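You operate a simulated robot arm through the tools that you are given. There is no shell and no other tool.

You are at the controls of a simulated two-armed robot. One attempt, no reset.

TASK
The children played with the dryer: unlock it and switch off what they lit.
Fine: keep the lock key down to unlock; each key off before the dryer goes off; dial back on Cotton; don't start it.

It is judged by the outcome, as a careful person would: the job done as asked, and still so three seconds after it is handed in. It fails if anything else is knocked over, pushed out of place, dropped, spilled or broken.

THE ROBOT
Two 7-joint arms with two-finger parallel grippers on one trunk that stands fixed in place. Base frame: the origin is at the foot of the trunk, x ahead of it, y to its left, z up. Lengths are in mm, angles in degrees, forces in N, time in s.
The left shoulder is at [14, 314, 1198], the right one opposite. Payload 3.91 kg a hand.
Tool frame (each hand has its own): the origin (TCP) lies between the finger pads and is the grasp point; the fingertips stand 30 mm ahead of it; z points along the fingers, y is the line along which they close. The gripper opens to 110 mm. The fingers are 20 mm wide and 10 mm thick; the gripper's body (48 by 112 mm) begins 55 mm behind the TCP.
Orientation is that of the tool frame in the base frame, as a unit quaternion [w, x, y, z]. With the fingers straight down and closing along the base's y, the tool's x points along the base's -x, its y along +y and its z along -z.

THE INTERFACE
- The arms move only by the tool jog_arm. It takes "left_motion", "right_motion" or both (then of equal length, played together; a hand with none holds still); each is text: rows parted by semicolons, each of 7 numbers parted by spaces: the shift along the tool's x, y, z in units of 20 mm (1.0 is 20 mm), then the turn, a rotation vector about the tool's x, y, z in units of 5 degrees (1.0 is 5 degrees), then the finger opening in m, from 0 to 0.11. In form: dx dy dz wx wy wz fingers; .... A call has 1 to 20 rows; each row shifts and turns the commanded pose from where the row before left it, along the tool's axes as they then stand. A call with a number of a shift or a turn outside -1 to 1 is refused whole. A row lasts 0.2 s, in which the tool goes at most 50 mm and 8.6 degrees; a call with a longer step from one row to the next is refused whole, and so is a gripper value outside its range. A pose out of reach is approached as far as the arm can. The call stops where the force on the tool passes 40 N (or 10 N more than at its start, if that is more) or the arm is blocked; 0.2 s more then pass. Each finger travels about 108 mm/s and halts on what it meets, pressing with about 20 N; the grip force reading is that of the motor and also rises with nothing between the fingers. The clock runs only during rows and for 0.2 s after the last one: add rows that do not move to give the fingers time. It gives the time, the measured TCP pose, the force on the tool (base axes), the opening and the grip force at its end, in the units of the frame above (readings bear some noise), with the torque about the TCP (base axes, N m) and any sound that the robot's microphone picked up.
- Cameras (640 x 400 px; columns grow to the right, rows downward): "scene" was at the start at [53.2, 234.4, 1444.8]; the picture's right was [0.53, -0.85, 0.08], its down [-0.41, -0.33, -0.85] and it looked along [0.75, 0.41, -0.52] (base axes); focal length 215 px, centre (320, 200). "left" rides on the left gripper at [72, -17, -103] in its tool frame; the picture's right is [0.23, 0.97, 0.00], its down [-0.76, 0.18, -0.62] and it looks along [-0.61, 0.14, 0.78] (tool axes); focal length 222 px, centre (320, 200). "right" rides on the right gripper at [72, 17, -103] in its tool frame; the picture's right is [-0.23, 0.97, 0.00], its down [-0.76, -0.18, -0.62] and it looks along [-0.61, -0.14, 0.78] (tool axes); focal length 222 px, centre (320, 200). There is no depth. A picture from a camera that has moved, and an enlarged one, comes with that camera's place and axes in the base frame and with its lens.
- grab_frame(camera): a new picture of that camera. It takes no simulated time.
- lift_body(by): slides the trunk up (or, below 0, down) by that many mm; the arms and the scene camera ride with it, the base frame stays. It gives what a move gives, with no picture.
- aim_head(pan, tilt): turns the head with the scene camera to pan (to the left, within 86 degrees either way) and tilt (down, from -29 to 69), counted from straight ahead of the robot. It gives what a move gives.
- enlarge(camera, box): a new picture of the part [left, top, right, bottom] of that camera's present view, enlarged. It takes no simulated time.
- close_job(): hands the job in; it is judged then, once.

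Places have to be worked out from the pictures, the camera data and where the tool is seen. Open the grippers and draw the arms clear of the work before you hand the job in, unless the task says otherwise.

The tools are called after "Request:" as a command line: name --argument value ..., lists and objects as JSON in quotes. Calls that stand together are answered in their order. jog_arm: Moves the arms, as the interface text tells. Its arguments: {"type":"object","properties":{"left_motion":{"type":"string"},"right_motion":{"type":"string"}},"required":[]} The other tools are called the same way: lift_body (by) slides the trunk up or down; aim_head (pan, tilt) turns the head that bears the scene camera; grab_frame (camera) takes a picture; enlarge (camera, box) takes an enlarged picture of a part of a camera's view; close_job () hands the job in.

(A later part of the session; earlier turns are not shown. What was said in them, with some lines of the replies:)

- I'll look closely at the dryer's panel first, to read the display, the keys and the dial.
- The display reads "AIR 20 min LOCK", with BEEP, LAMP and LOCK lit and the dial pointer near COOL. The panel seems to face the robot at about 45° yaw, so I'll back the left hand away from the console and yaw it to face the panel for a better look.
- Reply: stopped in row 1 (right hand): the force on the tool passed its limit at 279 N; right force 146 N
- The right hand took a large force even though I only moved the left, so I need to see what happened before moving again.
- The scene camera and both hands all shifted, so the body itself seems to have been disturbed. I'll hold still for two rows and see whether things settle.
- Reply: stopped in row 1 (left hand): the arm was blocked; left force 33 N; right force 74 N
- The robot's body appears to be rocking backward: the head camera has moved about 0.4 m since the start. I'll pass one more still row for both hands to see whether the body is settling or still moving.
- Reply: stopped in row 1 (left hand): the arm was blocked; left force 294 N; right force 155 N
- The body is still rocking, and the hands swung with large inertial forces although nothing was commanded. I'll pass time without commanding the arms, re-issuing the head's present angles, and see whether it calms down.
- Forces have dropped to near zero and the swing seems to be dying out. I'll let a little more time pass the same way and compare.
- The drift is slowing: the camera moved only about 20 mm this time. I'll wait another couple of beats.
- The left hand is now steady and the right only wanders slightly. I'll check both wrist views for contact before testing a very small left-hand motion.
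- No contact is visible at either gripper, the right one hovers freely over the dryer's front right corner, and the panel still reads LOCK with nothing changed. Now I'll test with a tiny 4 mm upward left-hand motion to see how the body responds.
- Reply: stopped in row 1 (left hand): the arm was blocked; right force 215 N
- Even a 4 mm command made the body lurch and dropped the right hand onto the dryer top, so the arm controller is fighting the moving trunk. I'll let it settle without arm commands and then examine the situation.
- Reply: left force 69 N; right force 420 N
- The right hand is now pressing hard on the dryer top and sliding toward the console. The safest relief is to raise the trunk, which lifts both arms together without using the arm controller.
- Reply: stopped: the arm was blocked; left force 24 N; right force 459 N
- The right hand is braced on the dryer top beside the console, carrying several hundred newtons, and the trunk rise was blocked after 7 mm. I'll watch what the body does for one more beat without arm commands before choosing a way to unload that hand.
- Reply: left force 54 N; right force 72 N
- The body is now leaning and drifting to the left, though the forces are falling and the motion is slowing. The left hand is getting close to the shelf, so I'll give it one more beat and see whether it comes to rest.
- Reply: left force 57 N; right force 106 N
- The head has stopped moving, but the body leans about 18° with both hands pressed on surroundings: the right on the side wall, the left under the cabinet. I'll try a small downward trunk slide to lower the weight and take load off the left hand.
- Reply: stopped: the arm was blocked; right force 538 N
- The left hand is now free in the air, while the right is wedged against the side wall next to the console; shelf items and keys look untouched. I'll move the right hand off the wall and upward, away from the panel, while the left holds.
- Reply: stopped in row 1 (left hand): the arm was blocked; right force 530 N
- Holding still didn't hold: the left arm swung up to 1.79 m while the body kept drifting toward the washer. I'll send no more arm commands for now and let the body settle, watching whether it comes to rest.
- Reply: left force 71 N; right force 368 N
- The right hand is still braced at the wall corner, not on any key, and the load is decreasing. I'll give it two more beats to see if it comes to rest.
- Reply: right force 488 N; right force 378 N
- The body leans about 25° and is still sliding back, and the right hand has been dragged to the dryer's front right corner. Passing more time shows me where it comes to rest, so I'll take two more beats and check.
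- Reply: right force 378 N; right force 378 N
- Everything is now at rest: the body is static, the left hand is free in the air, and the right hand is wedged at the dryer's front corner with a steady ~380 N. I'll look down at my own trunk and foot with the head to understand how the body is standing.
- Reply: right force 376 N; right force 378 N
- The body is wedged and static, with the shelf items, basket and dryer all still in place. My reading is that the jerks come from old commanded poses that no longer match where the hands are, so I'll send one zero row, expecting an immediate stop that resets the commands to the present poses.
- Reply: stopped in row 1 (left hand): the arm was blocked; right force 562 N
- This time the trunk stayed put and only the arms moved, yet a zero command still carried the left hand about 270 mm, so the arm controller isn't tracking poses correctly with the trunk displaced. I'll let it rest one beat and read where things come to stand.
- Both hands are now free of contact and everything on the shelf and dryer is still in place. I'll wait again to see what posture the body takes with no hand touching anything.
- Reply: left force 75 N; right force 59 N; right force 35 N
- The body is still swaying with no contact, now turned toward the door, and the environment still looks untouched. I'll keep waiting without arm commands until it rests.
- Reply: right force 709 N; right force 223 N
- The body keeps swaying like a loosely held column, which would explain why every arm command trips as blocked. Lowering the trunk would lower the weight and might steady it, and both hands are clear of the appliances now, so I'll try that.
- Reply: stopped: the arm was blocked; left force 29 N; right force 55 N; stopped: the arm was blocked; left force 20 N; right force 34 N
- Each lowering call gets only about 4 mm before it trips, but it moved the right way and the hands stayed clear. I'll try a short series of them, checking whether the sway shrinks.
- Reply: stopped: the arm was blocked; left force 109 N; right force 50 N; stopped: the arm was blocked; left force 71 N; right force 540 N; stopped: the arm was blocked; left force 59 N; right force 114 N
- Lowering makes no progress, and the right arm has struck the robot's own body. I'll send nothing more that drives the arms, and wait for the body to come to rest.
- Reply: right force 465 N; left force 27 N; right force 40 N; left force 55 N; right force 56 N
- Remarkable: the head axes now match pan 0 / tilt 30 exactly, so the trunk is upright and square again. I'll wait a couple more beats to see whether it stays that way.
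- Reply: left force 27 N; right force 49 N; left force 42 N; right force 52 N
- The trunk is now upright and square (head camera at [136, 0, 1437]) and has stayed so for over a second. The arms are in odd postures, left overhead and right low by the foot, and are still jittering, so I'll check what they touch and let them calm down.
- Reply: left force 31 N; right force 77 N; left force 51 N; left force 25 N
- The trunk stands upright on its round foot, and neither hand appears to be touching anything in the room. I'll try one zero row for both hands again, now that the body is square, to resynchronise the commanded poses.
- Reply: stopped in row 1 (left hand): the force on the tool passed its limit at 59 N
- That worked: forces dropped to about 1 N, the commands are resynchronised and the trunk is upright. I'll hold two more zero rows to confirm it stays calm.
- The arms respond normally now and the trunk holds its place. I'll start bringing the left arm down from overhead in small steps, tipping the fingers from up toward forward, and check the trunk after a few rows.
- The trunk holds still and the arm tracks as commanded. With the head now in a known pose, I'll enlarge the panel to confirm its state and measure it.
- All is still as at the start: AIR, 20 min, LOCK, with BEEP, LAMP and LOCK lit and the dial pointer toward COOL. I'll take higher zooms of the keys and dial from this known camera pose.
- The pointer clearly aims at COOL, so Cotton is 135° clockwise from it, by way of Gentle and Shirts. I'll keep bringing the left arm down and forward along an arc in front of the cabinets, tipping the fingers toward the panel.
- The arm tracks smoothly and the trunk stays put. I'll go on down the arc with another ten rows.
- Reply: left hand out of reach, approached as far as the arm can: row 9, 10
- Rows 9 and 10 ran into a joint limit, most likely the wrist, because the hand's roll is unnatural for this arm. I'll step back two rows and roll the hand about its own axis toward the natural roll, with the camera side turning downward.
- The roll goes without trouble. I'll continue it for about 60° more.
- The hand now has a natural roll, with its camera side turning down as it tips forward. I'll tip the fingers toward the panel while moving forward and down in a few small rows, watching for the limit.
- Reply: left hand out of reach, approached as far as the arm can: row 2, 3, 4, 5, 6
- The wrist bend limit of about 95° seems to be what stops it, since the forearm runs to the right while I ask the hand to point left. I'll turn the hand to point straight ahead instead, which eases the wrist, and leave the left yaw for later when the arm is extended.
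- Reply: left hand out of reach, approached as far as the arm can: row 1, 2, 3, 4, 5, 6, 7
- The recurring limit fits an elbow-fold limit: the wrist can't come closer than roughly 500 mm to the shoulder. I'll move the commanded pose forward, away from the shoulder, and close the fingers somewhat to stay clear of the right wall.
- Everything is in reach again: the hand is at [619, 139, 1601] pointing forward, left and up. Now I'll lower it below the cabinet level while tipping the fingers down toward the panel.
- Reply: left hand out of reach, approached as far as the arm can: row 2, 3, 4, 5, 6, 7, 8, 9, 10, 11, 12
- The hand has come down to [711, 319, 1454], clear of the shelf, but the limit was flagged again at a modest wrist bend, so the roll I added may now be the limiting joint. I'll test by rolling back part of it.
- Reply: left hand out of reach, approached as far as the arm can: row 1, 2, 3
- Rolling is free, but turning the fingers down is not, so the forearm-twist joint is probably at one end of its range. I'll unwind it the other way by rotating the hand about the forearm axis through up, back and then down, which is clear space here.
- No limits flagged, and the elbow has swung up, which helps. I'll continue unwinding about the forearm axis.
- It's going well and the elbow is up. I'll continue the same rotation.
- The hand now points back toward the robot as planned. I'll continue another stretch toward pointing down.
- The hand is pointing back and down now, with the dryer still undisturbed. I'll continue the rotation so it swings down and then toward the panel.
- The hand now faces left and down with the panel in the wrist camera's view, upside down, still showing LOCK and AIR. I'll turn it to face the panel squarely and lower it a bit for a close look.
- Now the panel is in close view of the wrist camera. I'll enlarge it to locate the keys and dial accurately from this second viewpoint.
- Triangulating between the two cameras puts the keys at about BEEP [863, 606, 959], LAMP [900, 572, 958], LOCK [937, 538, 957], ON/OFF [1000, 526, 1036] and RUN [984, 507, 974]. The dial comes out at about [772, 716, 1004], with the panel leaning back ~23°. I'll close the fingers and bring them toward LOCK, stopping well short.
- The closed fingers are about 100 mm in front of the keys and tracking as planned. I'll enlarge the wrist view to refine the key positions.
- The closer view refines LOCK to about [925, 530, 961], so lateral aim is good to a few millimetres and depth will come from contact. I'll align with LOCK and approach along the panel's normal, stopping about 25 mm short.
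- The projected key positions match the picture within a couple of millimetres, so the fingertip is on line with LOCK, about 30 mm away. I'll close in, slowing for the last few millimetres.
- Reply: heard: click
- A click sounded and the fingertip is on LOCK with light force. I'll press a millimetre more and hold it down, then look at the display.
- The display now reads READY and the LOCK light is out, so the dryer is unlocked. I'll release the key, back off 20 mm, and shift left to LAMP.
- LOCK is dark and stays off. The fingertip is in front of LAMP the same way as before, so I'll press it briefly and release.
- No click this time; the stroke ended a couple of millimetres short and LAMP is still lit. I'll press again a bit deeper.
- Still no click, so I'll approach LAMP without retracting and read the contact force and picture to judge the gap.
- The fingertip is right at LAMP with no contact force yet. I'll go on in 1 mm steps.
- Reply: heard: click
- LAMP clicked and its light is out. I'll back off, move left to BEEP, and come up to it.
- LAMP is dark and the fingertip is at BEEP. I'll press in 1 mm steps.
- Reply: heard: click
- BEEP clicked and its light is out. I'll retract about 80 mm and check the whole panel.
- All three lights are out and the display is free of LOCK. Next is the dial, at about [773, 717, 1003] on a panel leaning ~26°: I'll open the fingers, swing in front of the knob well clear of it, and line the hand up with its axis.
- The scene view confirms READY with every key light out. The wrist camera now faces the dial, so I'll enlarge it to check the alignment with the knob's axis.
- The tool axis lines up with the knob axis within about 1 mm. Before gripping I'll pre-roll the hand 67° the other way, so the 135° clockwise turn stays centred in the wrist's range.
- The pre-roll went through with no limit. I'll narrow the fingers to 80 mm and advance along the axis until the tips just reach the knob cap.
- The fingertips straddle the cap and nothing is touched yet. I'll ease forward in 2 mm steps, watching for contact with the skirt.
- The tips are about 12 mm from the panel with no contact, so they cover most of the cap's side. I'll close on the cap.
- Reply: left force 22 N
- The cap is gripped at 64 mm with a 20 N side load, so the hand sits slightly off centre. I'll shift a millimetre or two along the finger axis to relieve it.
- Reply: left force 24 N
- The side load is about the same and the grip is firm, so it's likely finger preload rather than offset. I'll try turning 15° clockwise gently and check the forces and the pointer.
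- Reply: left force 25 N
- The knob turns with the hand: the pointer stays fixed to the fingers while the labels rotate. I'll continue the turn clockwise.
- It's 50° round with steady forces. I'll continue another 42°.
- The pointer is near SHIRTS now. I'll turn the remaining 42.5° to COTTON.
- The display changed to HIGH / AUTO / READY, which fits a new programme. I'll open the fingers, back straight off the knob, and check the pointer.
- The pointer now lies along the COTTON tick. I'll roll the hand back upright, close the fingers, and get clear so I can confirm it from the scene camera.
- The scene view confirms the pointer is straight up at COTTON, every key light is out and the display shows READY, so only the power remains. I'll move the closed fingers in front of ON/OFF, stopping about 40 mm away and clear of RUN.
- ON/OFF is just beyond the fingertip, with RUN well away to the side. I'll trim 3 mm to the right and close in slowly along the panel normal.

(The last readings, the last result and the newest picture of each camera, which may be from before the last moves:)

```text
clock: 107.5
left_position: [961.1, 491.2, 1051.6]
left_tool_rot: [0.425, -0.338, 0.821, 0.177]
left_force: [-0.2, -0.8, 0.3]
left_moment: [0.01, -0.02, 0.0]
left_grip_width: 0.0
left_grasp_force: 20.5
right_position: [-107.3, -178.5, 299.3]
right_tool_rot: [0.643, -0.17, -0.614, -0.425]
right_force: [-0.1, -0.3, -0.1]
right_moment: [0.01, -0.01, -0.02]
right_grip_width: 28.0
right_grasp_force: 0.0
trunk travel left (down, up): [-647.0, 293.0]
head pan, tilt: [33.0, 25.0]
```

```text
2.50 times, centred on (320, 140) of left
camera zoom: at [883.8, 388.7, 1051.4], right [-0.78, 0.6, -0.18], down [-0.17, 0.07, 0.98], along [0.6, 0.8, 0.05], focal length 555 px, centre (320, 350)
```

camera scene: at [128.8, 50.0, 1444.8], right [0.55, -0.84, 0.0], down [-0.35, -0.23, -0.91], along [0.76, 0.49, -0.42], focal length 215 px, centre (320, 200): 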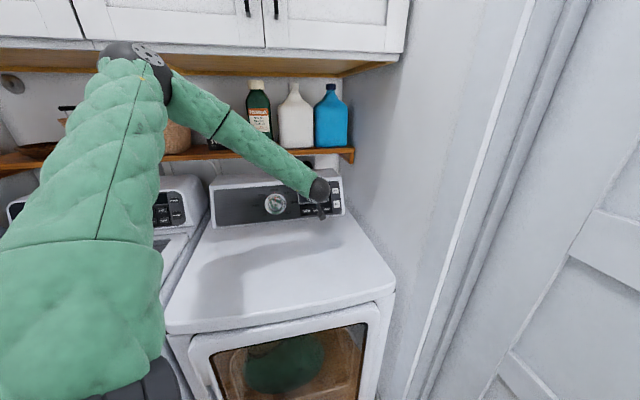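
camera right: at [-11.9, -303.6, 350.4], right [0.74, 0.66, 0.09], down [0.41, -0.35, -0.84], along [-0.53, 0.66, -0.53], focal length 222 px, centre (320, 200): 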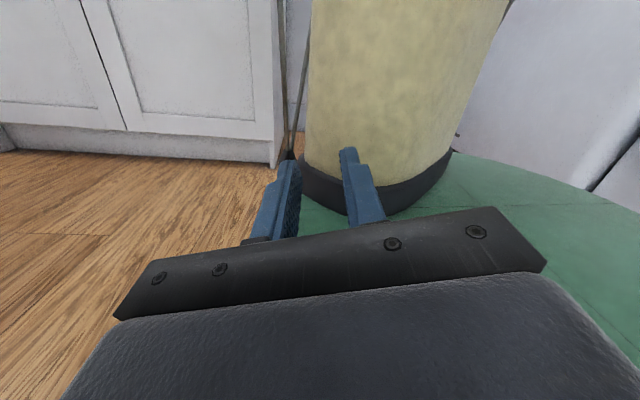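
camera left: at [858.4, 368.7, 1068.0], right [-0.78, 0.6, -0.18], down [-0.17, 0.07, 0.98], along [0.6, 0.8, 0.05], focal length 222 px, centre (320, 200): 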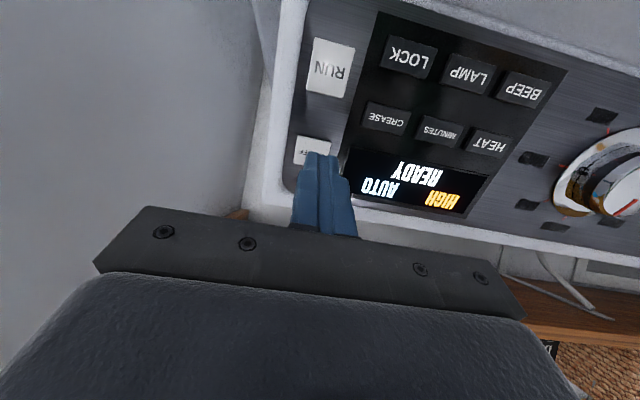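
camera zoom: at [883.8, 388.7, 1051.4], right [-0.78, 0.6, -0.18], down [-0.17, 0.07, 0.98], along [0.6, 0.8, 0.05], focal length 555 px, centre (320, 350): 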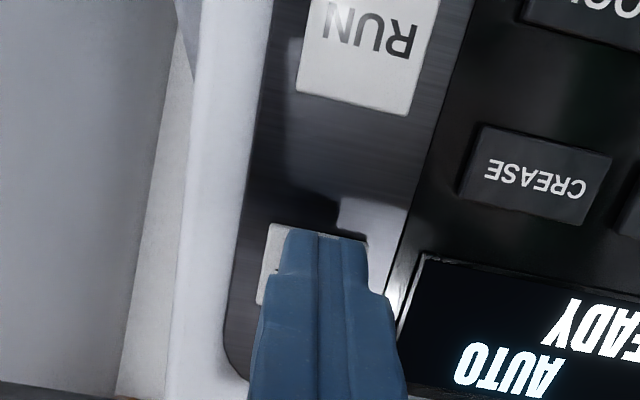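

The tip is right in front of ON/OFF and RUN is well clear. I'll continue in small steps until the click.

Request:
jog_arm --left_motion "-0.012 0 0.075 0 0 0 0; -0.012 0 0.075 0 0 0 0; -0.012 0 0.075 0 0 0 0; -0.012 0 0.075 0 0 0 0"

Request:
enlarge --camera "left" --box '[200, 60, 440, 220]'

```text
clock: 108.5
left_position: [966.2, 494.5, 1048.7]
left_tool_rot: [0.424, -0.338, 0.821, 0.177]
left_force: [0.1, -0.1, 0.7]
left_moment: [-0.01, -0.02, -0.02]
left_grip_width: 0.0
left_grasp_force: 20.0
right_position: [-107.9, -177.5, 299.6]
right_tool_rot: [0.643, -0.17, -0.614, -0.425]
right_force: [0.1, -0.6, -0.1]
right_moment: [0.03, 0.04, 0.04]
right_grip_width: 28.3
right_grasp_force: 0.1
trunk travel left (down, up): [-647.0, 293.0]
head pan, tilt: [33.0, 25.0]
```

```text
2.50 times, centred on (320, 140) of left
camera zoom: at [887.6, 392.0, 1048.6], right [-0.78, 0.6, -0.18], down [-0.17, 0.07, 0.98], along [0.6, 0.8, 0.05], focal length 555 px, centre (320, 350)
```

zoom: 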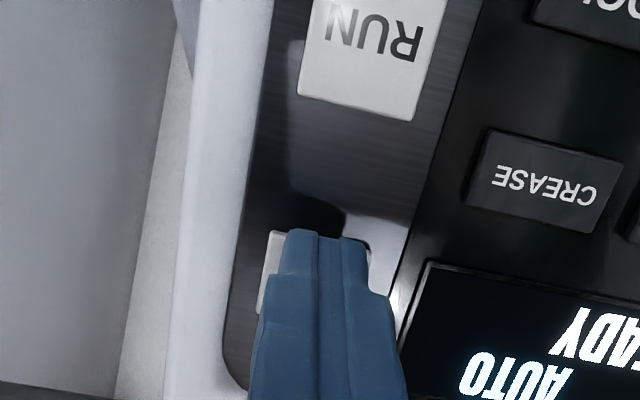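

No contact yet; a few millimetres remain. I'll continue in 1 mm steps.

Request:
jog_arm --left_motion "-0.008 0 0.05 0 0 0 0; -0.008 0 0.05 0 0 0 0; -0.008 0 0.05 0 0 0 0; -0.008 0 0.05 0 0 0 0"

Request:
enlarge --camera "left" --box '[200, 60, 440, 220]'

```text
clock: 109.5
left_position: [966.5, 496.6, 1047.2]
left_tool_rot: [0.425, -0.338, 0.821, 0.177]
left_force: [0.2, -0.4, -0.7]
left_moment: [0.01, 0.01, 0.0]
left_grip_width: 0.0
left_grasp_force: 20.0
right_position: [-107.2, -179.1, 299.8]
right_tool_rot: [0.643, -0.17, -0.614, -0.426]
right_force: [-0.3, 0.7, -0.4]
right_moment: [0.01, -0.02, 0.0]
right_grip_width: 28.3
right_grasp_force: 0.1
trunk travel left (down, up): [-647.0, 293.0]
head pan, tilt: [33.0, 25.0]
```

```text
2.50 times, centred on (320, 140) of left
camera zoom: at [889.7, 394.4, 1046.8], right [-0.78, 0.6, -0.18], down [-0.17, 0.07, 0.98], along [0.6, 0.8, 0.05], focal length 555 px, centre (320, 350)
```

zoom: 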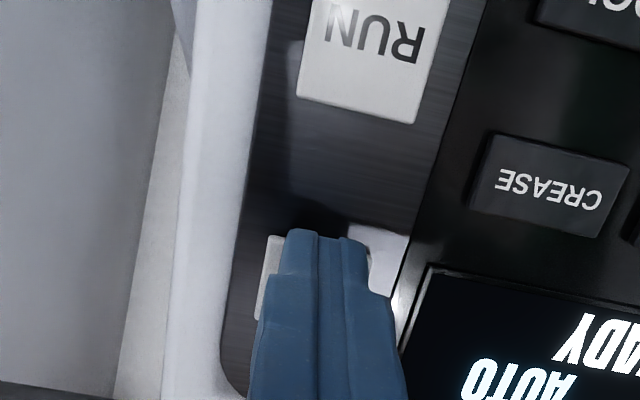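

Still free; the finger's shadow shows it's nearly there. Five more 1 mm steps.

Request:
jog_arm --left_motion "-0.008 0 0.05 0 0 0 0; -0.008 0 0.05 0 0 0 0; -0.008 0 0.05 0 0 0 0; -0.008 0 0.05 0 0 0 0; -0.008 0 0.05 0 0 0 0"

Request:
enlarge --camera "left" --box '[200, 60, 440, 220]'

Request:
enlarge --camera "scene" --box '[270, 145, 390, 225]'

```text
clock: 110.7
left_position: [970.4, 498.9, 1044.4]
left_tool_rot: [0.426, -0.338, 0.821, 0.176]
left_force: [-2.3, -2.5, 1.0]
left_moment: [-0.01, 0.02, -0.04]
left_grip_width: 0.1
left_grasp_force: 20.0
right_position: [-107.5, -177.9, 298.5]
right_tool_rot: [0.643, -0.169, -0.614, -0.425]
right_force: [0.0, 0.3, 0.3]
right_moment: [0.0, 0.02, 0.0]
right_grip_width: 28.3
right_grasp_force: 0.0
trunk travel left (down, up): [-647.0, 293.0]
head pan, tilt: [33.0, 25.0]
heard: click
```

```text
2.50 times, centred on (320, 140) of left
camera zoom: at [892.8, 397.9, 1045.0], right [-0.78, 0.6, -0.18], down [-0.17, 0.07, 0.98], along [0.6, 0.8, 0.05], focal length 555 px, centre (320, 350)
```

zoom: 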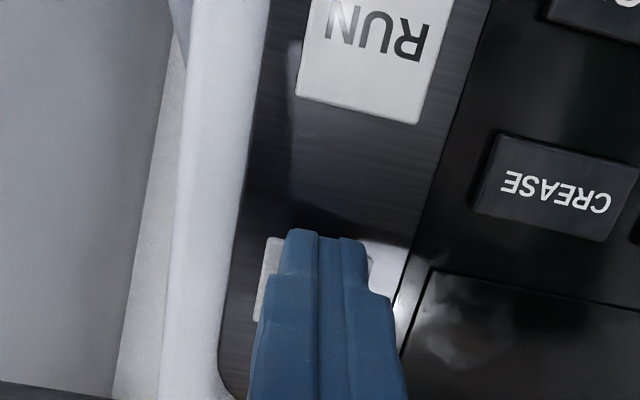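

```text
5.00 times, centred on (330, 185) of scene
camera zoom: at [128.0, 50.3, 1444.9], right [0.54, -0.84, 0.0], down [-0.35, -0.23, -0.91], along [0.76, 0.49, -0.42], focal length 1076 px, centre (270, 275)
```

zoom: 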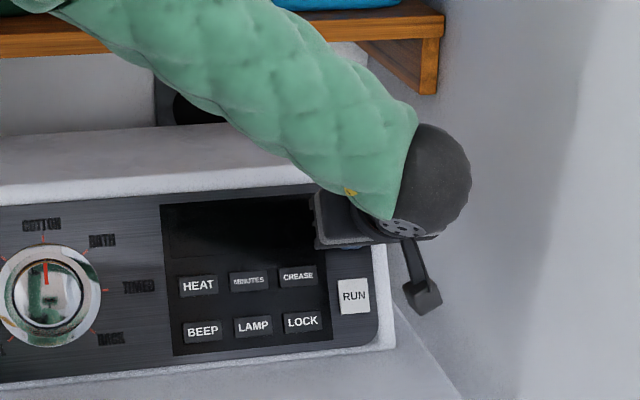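

The click came and the display has gone dark: the dryer is off. I'll release the key and back straight away from the panel.

Request:
jog_arm --left_motion "0.08 0 -0.5 0 0 0 0; 0.16 0 -0.98 0 0 0 0; 0.16 0 -0.98 0 0 0 0; 0.16 0 -0.98 0 0 0 0; 0.16 0.3 -0.9 0 0 0 0; 0.1 0.5 -0.8 0 0 0 0.02; 0.1 0.5 -0.8 0 0 0 0.04; 0.1 0.5 -0.8 0 0 0 0.06; 0 0.5 -0.8 0 0 0 0.06; 0 0.5 -0.8 0 0 0 0.06; 0 0 0 0 0 0 0.06"

Request:
grab_frame --camera "scene"

Request:
enlarge --camera "scene" --box '[230, 165, 370, 250]'

Request:
grab_frame --camera "left"

```text
clock: 113.1
left_position: [825.3, 434.7, 1123.9]
left_tool_rot: [0.424, -0.338, 0.821, 0.177]
left_force: [-0.6, -0.1, -0.3]
left_moment: [0.0, -0.01, -0.01]
left_grip_width: 60.0
left_grasp_force: 0.1
right_position: [-106.8, -179.0, 300.0]
right_tool_rot: [0.644, -0.169, -0.614, -0.424]
right_force: [0.3, 0.5, -0.4]
right_moment: [0.0, 0.0, 0.0]
right_grip_width: 28.3
right_grasp_force: 0.0
trunk travel left (down, up): [-647.0, 293.0]
head pan, tilt: [33.0, 25.0]
```

```text
taken
camera scene: at [128.9, 50.8, 1444.8], right [0.54, -0.84, 0.0], down [-0.35, -0.23, -0.91], along [0.76, 0.49, -0.42], focal length 215 px, centre (320, 200)
```

scene: 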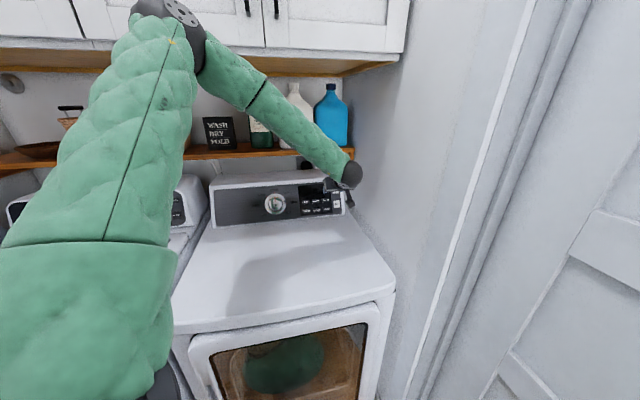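

```text
4.57 times, centred on (300, 208) of scene
camera zoom: at [128.9, 50.8, 1444.8], right [0.54, -0.84, 0.0], down [-0.35, -0.23, -0.91], along [0.76, 0.49, -0.42], focal length 984 px, centre (411, 166)
```

zoom: 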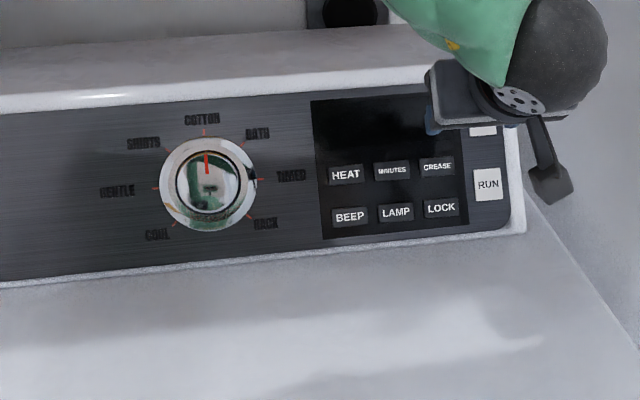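

```text
taken
camera left: at [747.8, 333.4, 1123.3], right [-0.78, 0.6, -0.18], down [-0.17, 0.07, 0.98], along [0.6, 0.8, 0.04], focal length 222 px, centre (320, 200)
```

left: 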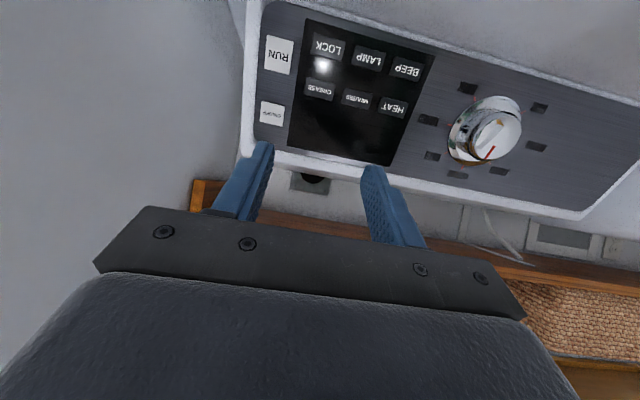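

The dryer is dark, the dial stands on COTTON and all lights are out. I'll draw the left hand back well clear with its gripper open, and check the right hand's surroundings.

Request:
jog_arm --left_motion "0.57 0 -0.81 0 0 0 0.07; 0.57 0 -0.81 0 0 0 0.08; 0.57 0 -0.81 0 0 0 0.09; 0.57 0 -0.81 0 0 0 0.1; 0.57 0 -0.81 0 0 0 0.11; 0.57 0 -0.81 0 0 0 0.11; 0.57 0 -0.81 0 0 0 0.11; 0 0 0 0 0 0 0.11"

Request:
grab_frame --camera "right"

Request:
grab_frame --camera "scene"

Request:
grab_frame --camera "left"

```text
clock: 114.9
left_position: [728.9, 336.4, 1123.7]
left_tool_rot: [0.425, -0.338, 0.821, 0.177]
left_force: [-0.8, -0.6, -0.5]
left_moment: [0.03, 0.0, -0.04]
left_grip_width: 109.9
left_grasp_force: 0.2
right_position: [-106.9, -177.4, 298.7]
right_tool_rot: [0.643, -0.17, -0.614, -0.425]
right_force: [-0.3, 0.2, 0.1]
right_moment: [0.02, -0.03, 0.04]
right_grip_width: 28.0
right_grasp_force: 0.1
trunk travel left (down, up): [-647.0, 293.0]
head pan, tilt: [33.0, 25.0]
```

```text
taken
camera right: at [-36.2, -271.1, 352.0], right [0.76, 0.64, 0.08], down [0.36, -0.31, -0.88], along [-0.54, 0.7, -0.46], focal length 222 px, centre (320, 200)
```

right: 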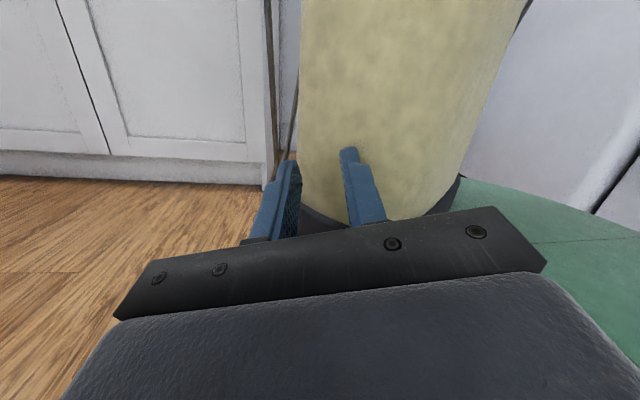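

```text
taken
camera scene: at [128.3, 50.8, 1444.8], right [0.55, -0.84, 0.0], down [-0.35, -0.23, -0.91], along [0.76, 0.49, -0.42], focal length 215 px, centre (320, 200)
```

scene: 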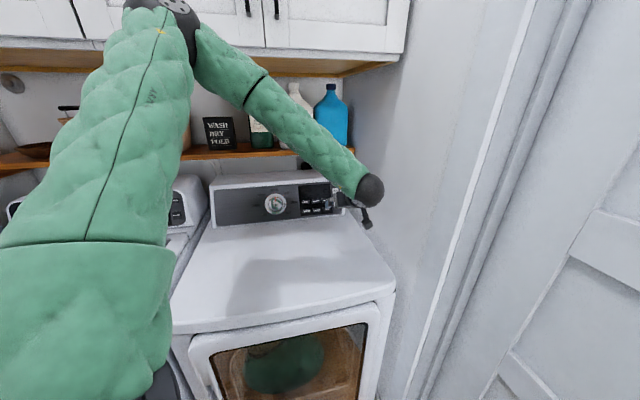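

```text
taken
camera left: at [651.0, 235.3, 1124.2], right [-0.78, 0.6, -0.18], down [-0.17, 0.07, 0.98], along [0.6, 0.8, 0.05], focal length 222 px, centre (320, 200)
```

left: 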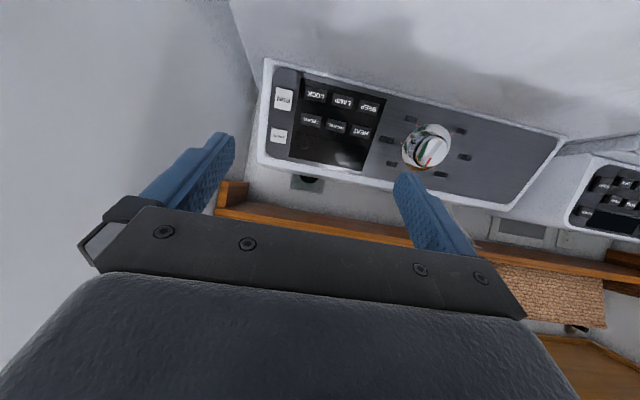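

The left arm is clear, its gripper open, and everything in the room looks in place. The right fingers are close to the robot's own column, so I'll back that hand off 40 mm and then open its gripper.

Request:
jog_arm --right_motion "0 0 -0.3 0 0 0 0.028; 0 0 -0.5 0 0 0 0.028; 0 0 -0.6 0 0 0 0.028; 0 0 -0.6 0 0 0 0.03; 0 0 0 0 0 0 0.05; 0 0 0 0 0 0 0.07; 0 0 0 0 0 0 0.09; 0 0 0 0 0 0 0.11; 0 0 0 0 0 0 0.11"

Request:
grab_frame --camera "right"

Request:
grab_frame --camera "scene"

```text
clock: 116.7
left_position: [727.8, 337.3, 1124.1]
left_tool_rot: [0.425, -0.339, 0.821, 0.177]
left_force: [0.3, -0.3, 0.4]
left_moment: [0.03, -0.04, -0.02]
left_grip_width: 110.1
left_grasp_force: 0.0
right_position: [-101.4, -198.8, 296.0]
right_tool_rot: [0.647, -0.172, -0.614, -0.418]
right_force: [-12.0, -19.4, -9.2]
right_moment: [-0.32, 0.07, 0.26]
right_grip_width: 97.9
right_grasp_force: 0.0
right hand out of reach, approached as far as the arm can: row 2, 4
trunk travel left (down, up): [-647.0, 293.0]
head pan, tilt: [33.0, 25.0]
stopped in row 8 (right hand): the force on the tool passed its limit at 41 N (the readings are from after the stop); the commanded pose is now the measured one
```

```text
taken
camera right: at [-28.8, -289.7, 348.8], right [0.76, 0.65, 0.07], down [0.35, -0.31, -0.88], along [-0.55, 0.69, -0.47], focal length 222 px, centre (320, 200)
```

right: 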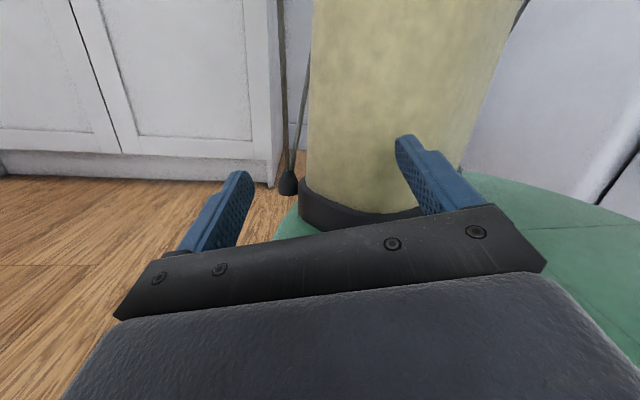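

```text
taken
camera scene: at [127.9, 50.1, 1444.8], right [0.54, -0.84, 0.0], down [-0.35, -0.23, -0.91], along [0.76, 0.49, -0.42], focal length 215 px, centre (320, 200)
```

scene: 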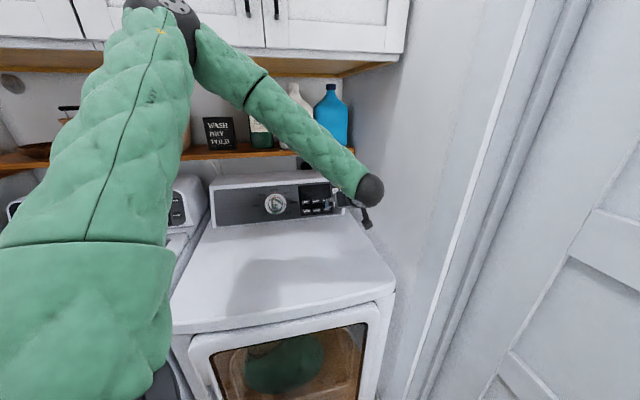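

The opening right finger just touched the robot's own column, which is harmless, and the trunk didn't move. I'll ease that gripper to 80 mm so it presses on nothing, then look around the room.

Request:
jog_arm --right_motion "0 0 0 0 0 0 0.085; 0 0 0 0 0 0 0.08; 0 0 0 0 0 0 0.08"

Request:
aim_head --pan 60 --tilt 20

Request:
grab_frame --camera "scene"

Request:
aim_head --pan -10 --tilt 40

Request:
grab_frame --camera "scene"

Request:
aim_head --pan -70 --tilt 35

Request:
grab_frame --camera "scene"

```text
clock: 117.5
left_position: [728.7, 336.9, 1124.4]
left_tool_rot: [0.425, -0.339, 0.82, 0.177]
left_force: [0.4, -0.4, 0.2]
left_moment: [-0.01, -0.02, 0.0]
left_grip_width: 109.9
left_grasp_force: 0.0
right_position: [-98.3, -195.6, 296.1]
right_tool_rot: [0.646, -0.171, -0.614, -0.42]
right_force: [0.8, -0.3, -0.4]
right_moment: [0.03, 0.0, 0.01]
right_grip_width: 79.8
right_grasp_force: 0.0
trunk travel left (down, up): [-647.0, 293.0]
head pan, tilt: [33.0, 25.0]
```

```text
clock: 118.4
left_position: [728.7, 338.0, 1123.3]
left_tool_rot: [0.425, -0.339, 0.821, 0.177]
left_force: [0.7, -0.1, 1.3]
left_moment: [0.01, 0.04, 0.02]
left_grip_width: 109.8
left_grasp_force: 0.1
right_position: [-98.3, -195.9, 295.5]
right_tool_rot: [0.646, -0.172, -0.614, -0.419]
right_force: [-0.6, 0.1, 0.8]
right_moment: [0.0, -0.02, 0.02]
right_grip_width: 80.0
right_grasp_force: 0.1
trunk travel left (down, up): [-647.0, 293.0]
head pan, tilt: [60.0, 20.0]
```

```text
taken
camera scene: at [97.5, 81.0, 1452.9], right [0.87, -0.5, 0.0], down [-0.17, -0.3, -0.94], along [0.47, 0.81, -0.34], focal length 215 px, centre (320, 200)
```

scene: 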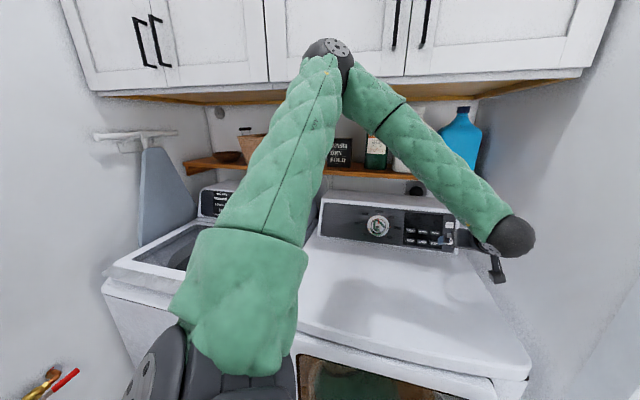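

```text
clock: 119.8
left_position: [727.4, 337.0, 1124.8]
left_tool_rot: [0.425, -0.339, 0.821, 0.177]
left_force: [-0.1, -1.2, 0.4]
left_moment: [0.0, 0.03, 0.02]
left_grip_width: 109.9
left_grasp_force: 0.0
right_position: [-99.0, -195.1, 295.7]
right_tool_rot: [0.646, -0.173, -0.614, -0.42]
right_force: [-0.4, 0.0, 0.0]
right_moment: [0.0, 0.0, -0.01]
right_grip_width: 79.9
right_grasp_force: 0.1
trunk travel left (down, up): [-647.0, 293.0]
head pan, tilt: [-10.0, 40.0]
```

```text
taken
camera scene: at [134.7, -14.3, 1421.6], right [-0.17, -0.98, 0.0], down [-0.63, 0.11, -0.77], along [0.75, -0.13, -0.64], focal length 215 px, centre (320, 200)
```

scene: 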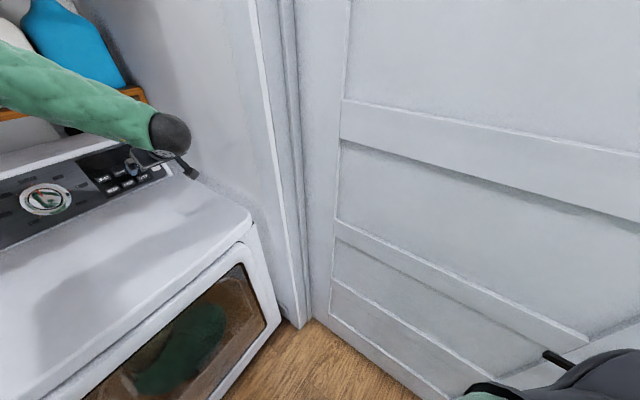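

```text
clock: 121.1
left_position: [728.0, 337.4, 1124.7]
left_tool_rot: [0.424, -0.339, 0.821, 0.178]
left_force: [0.6, 0.1, -0.9]
left_moment: [-0.01, 0.01, -0.03]
left_grip_width: 110.0
left_grasp_force: 0.0
right_position: [-97.9, -196.4, 295.8]
right_tool_rot: [0.646, -0.171, -0.614, -0.42]
right_force: [0.4, 0.1, 0.0]
right_moment: [0.03, 0.0, 0.0]
right_grip_width: 79.8
right_grasp_force: 0.0
trunk travel left (down, up): [-647.0, 293.0]
head pan, tilt: [-70.0, 35.0]
```

```text
taken
camera scene: at [81.1, -82.4, 1429.1], right [-0.94, -0.34, 0.0], down [-0.2, 0.54, -0.82], along [0.28, -0.77, -0.57], focal length 215 px, centre (320, 200)
```

scene: 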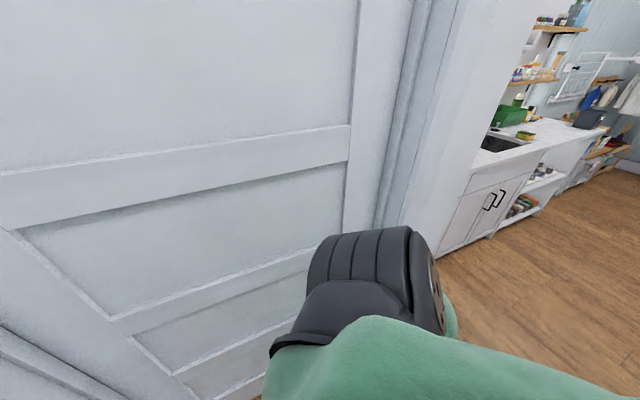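

The room is undisturbed: bottles, sign, basket, bowl and ironing board all stand as before. I'll take one last close look at the panel before handing in.

Request:
aim_head --pan 36 --tilt 25

Request:
enlarge --camera "scene" --box '[240, 165, 400, 255]'

Request:
enlarge --camera "left" --box '[240, 40, 500, 200]'

```text
clock: 122.9
left_position: [728.7, 336.3, 1123.8]
left_tool_rot: [0.425, -0.338, 0.821, 0.177]
left_force: [0.2, -0.8, 0.9]
left_moment: [0.0, 0.04, 0.01]
left_grip_width: 109.9
left_grasp_force: 0.1
right_position: [-98.8, -195.2, 296.1]
right_tool_rot: [0.646, -0.172, -0.614, -0.42]
right_force: [-0.3, 0.0, 0.2]
right_moment: [-0.04, -0.01, -0.01]
right_grip_width: 79.9
right_grasp_force: 0.0
trunk travel left (down, up): [-647.0, 293.0]
head pan, tilt: [36.0, 25.0]
```

```text
4.00 times, centred on (320, 210) of scene
camera zoom: at [125.5, 54.5, 1444.9], right [0.59, -0.81, 0.0], down [-0.34, -0.25, -0.91], along [0.73, 0.53, -0.42], focal length 861 px, centre (320, 160)
```

zoom: 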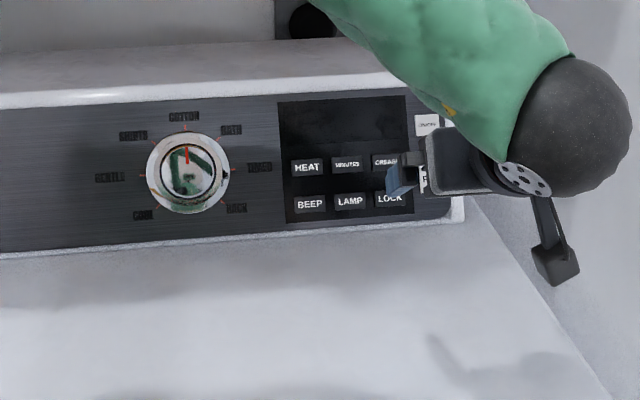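

```text
2.46 times, centred on (370, 120) of left
camera zoom: at [651.0, 235.2, 1124.2], right [-0.78, 0.6, -0.18], down [-0.17, 0.07, 0.98], along [0.6, 0.8, 0.05], focal length 547 px, centre (197, 397)
```

zoom: 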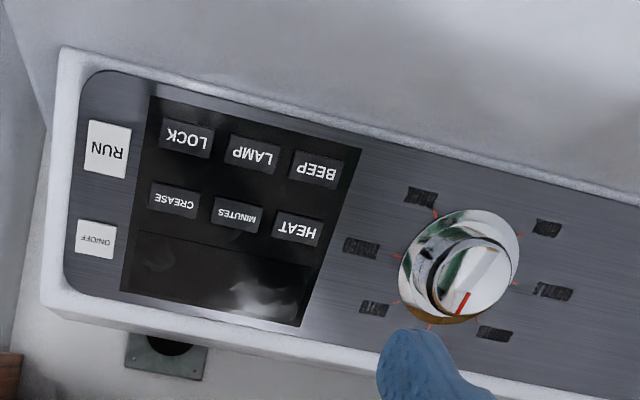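

The panel is dark, LOCK, LAMP and BEEP are unlit, the dial points to COTTON, and RUN was never touched. Both hands are still, open and clear of the dryer, so I'm handing the job in.

Request:
close_job

```text
The job is handed in.
```

The dryer is unlocked and switched off, with the dial back on Cotton. I never pressed RUN, so it didn't start.

1. **Unlocked:** I held the LOCK key down until the display changed from LOCK to READY and its light went out.
2. **Keys off:** I switched LAMP off, then BEEP. Both lights went out while the dryer was still on.
3. **Dial:** I turned it from Cool to Cotton. The pointer lines up with the Cotton mark, and the display changed to HIGH / AUTO / READY.
4. **Dryer off:** I pressed ON/OFF last, and the display went dark.

**Robot fault:** for roughly the first 20 seconds the robot was out of control. Its trunk, which should be fixed, leaned and swung, and both arms flailed. The right hand:
- pressed on the dryer top with up to about 500 N and was dragged along it
- was wedged against the side wall
- struck the door and the robot's own body

The left hand also pushed briefly against the underside of the cabinet.

Once the trunk came upright, the arms responded normally and I did the whole job from there. In the final pictures everything I could see was upright and in place: dryer, washer, bottles, sign, basket, bowl and ironing board. I saw no damage, but I can't rule out small scuffs or slight shifts where the hand pressed on the dryer, wall and door.

Both hands are clear of the dryer. The left gripper is fully open; the right is open to 80 mm because it touches the robot's own column when opened wider.
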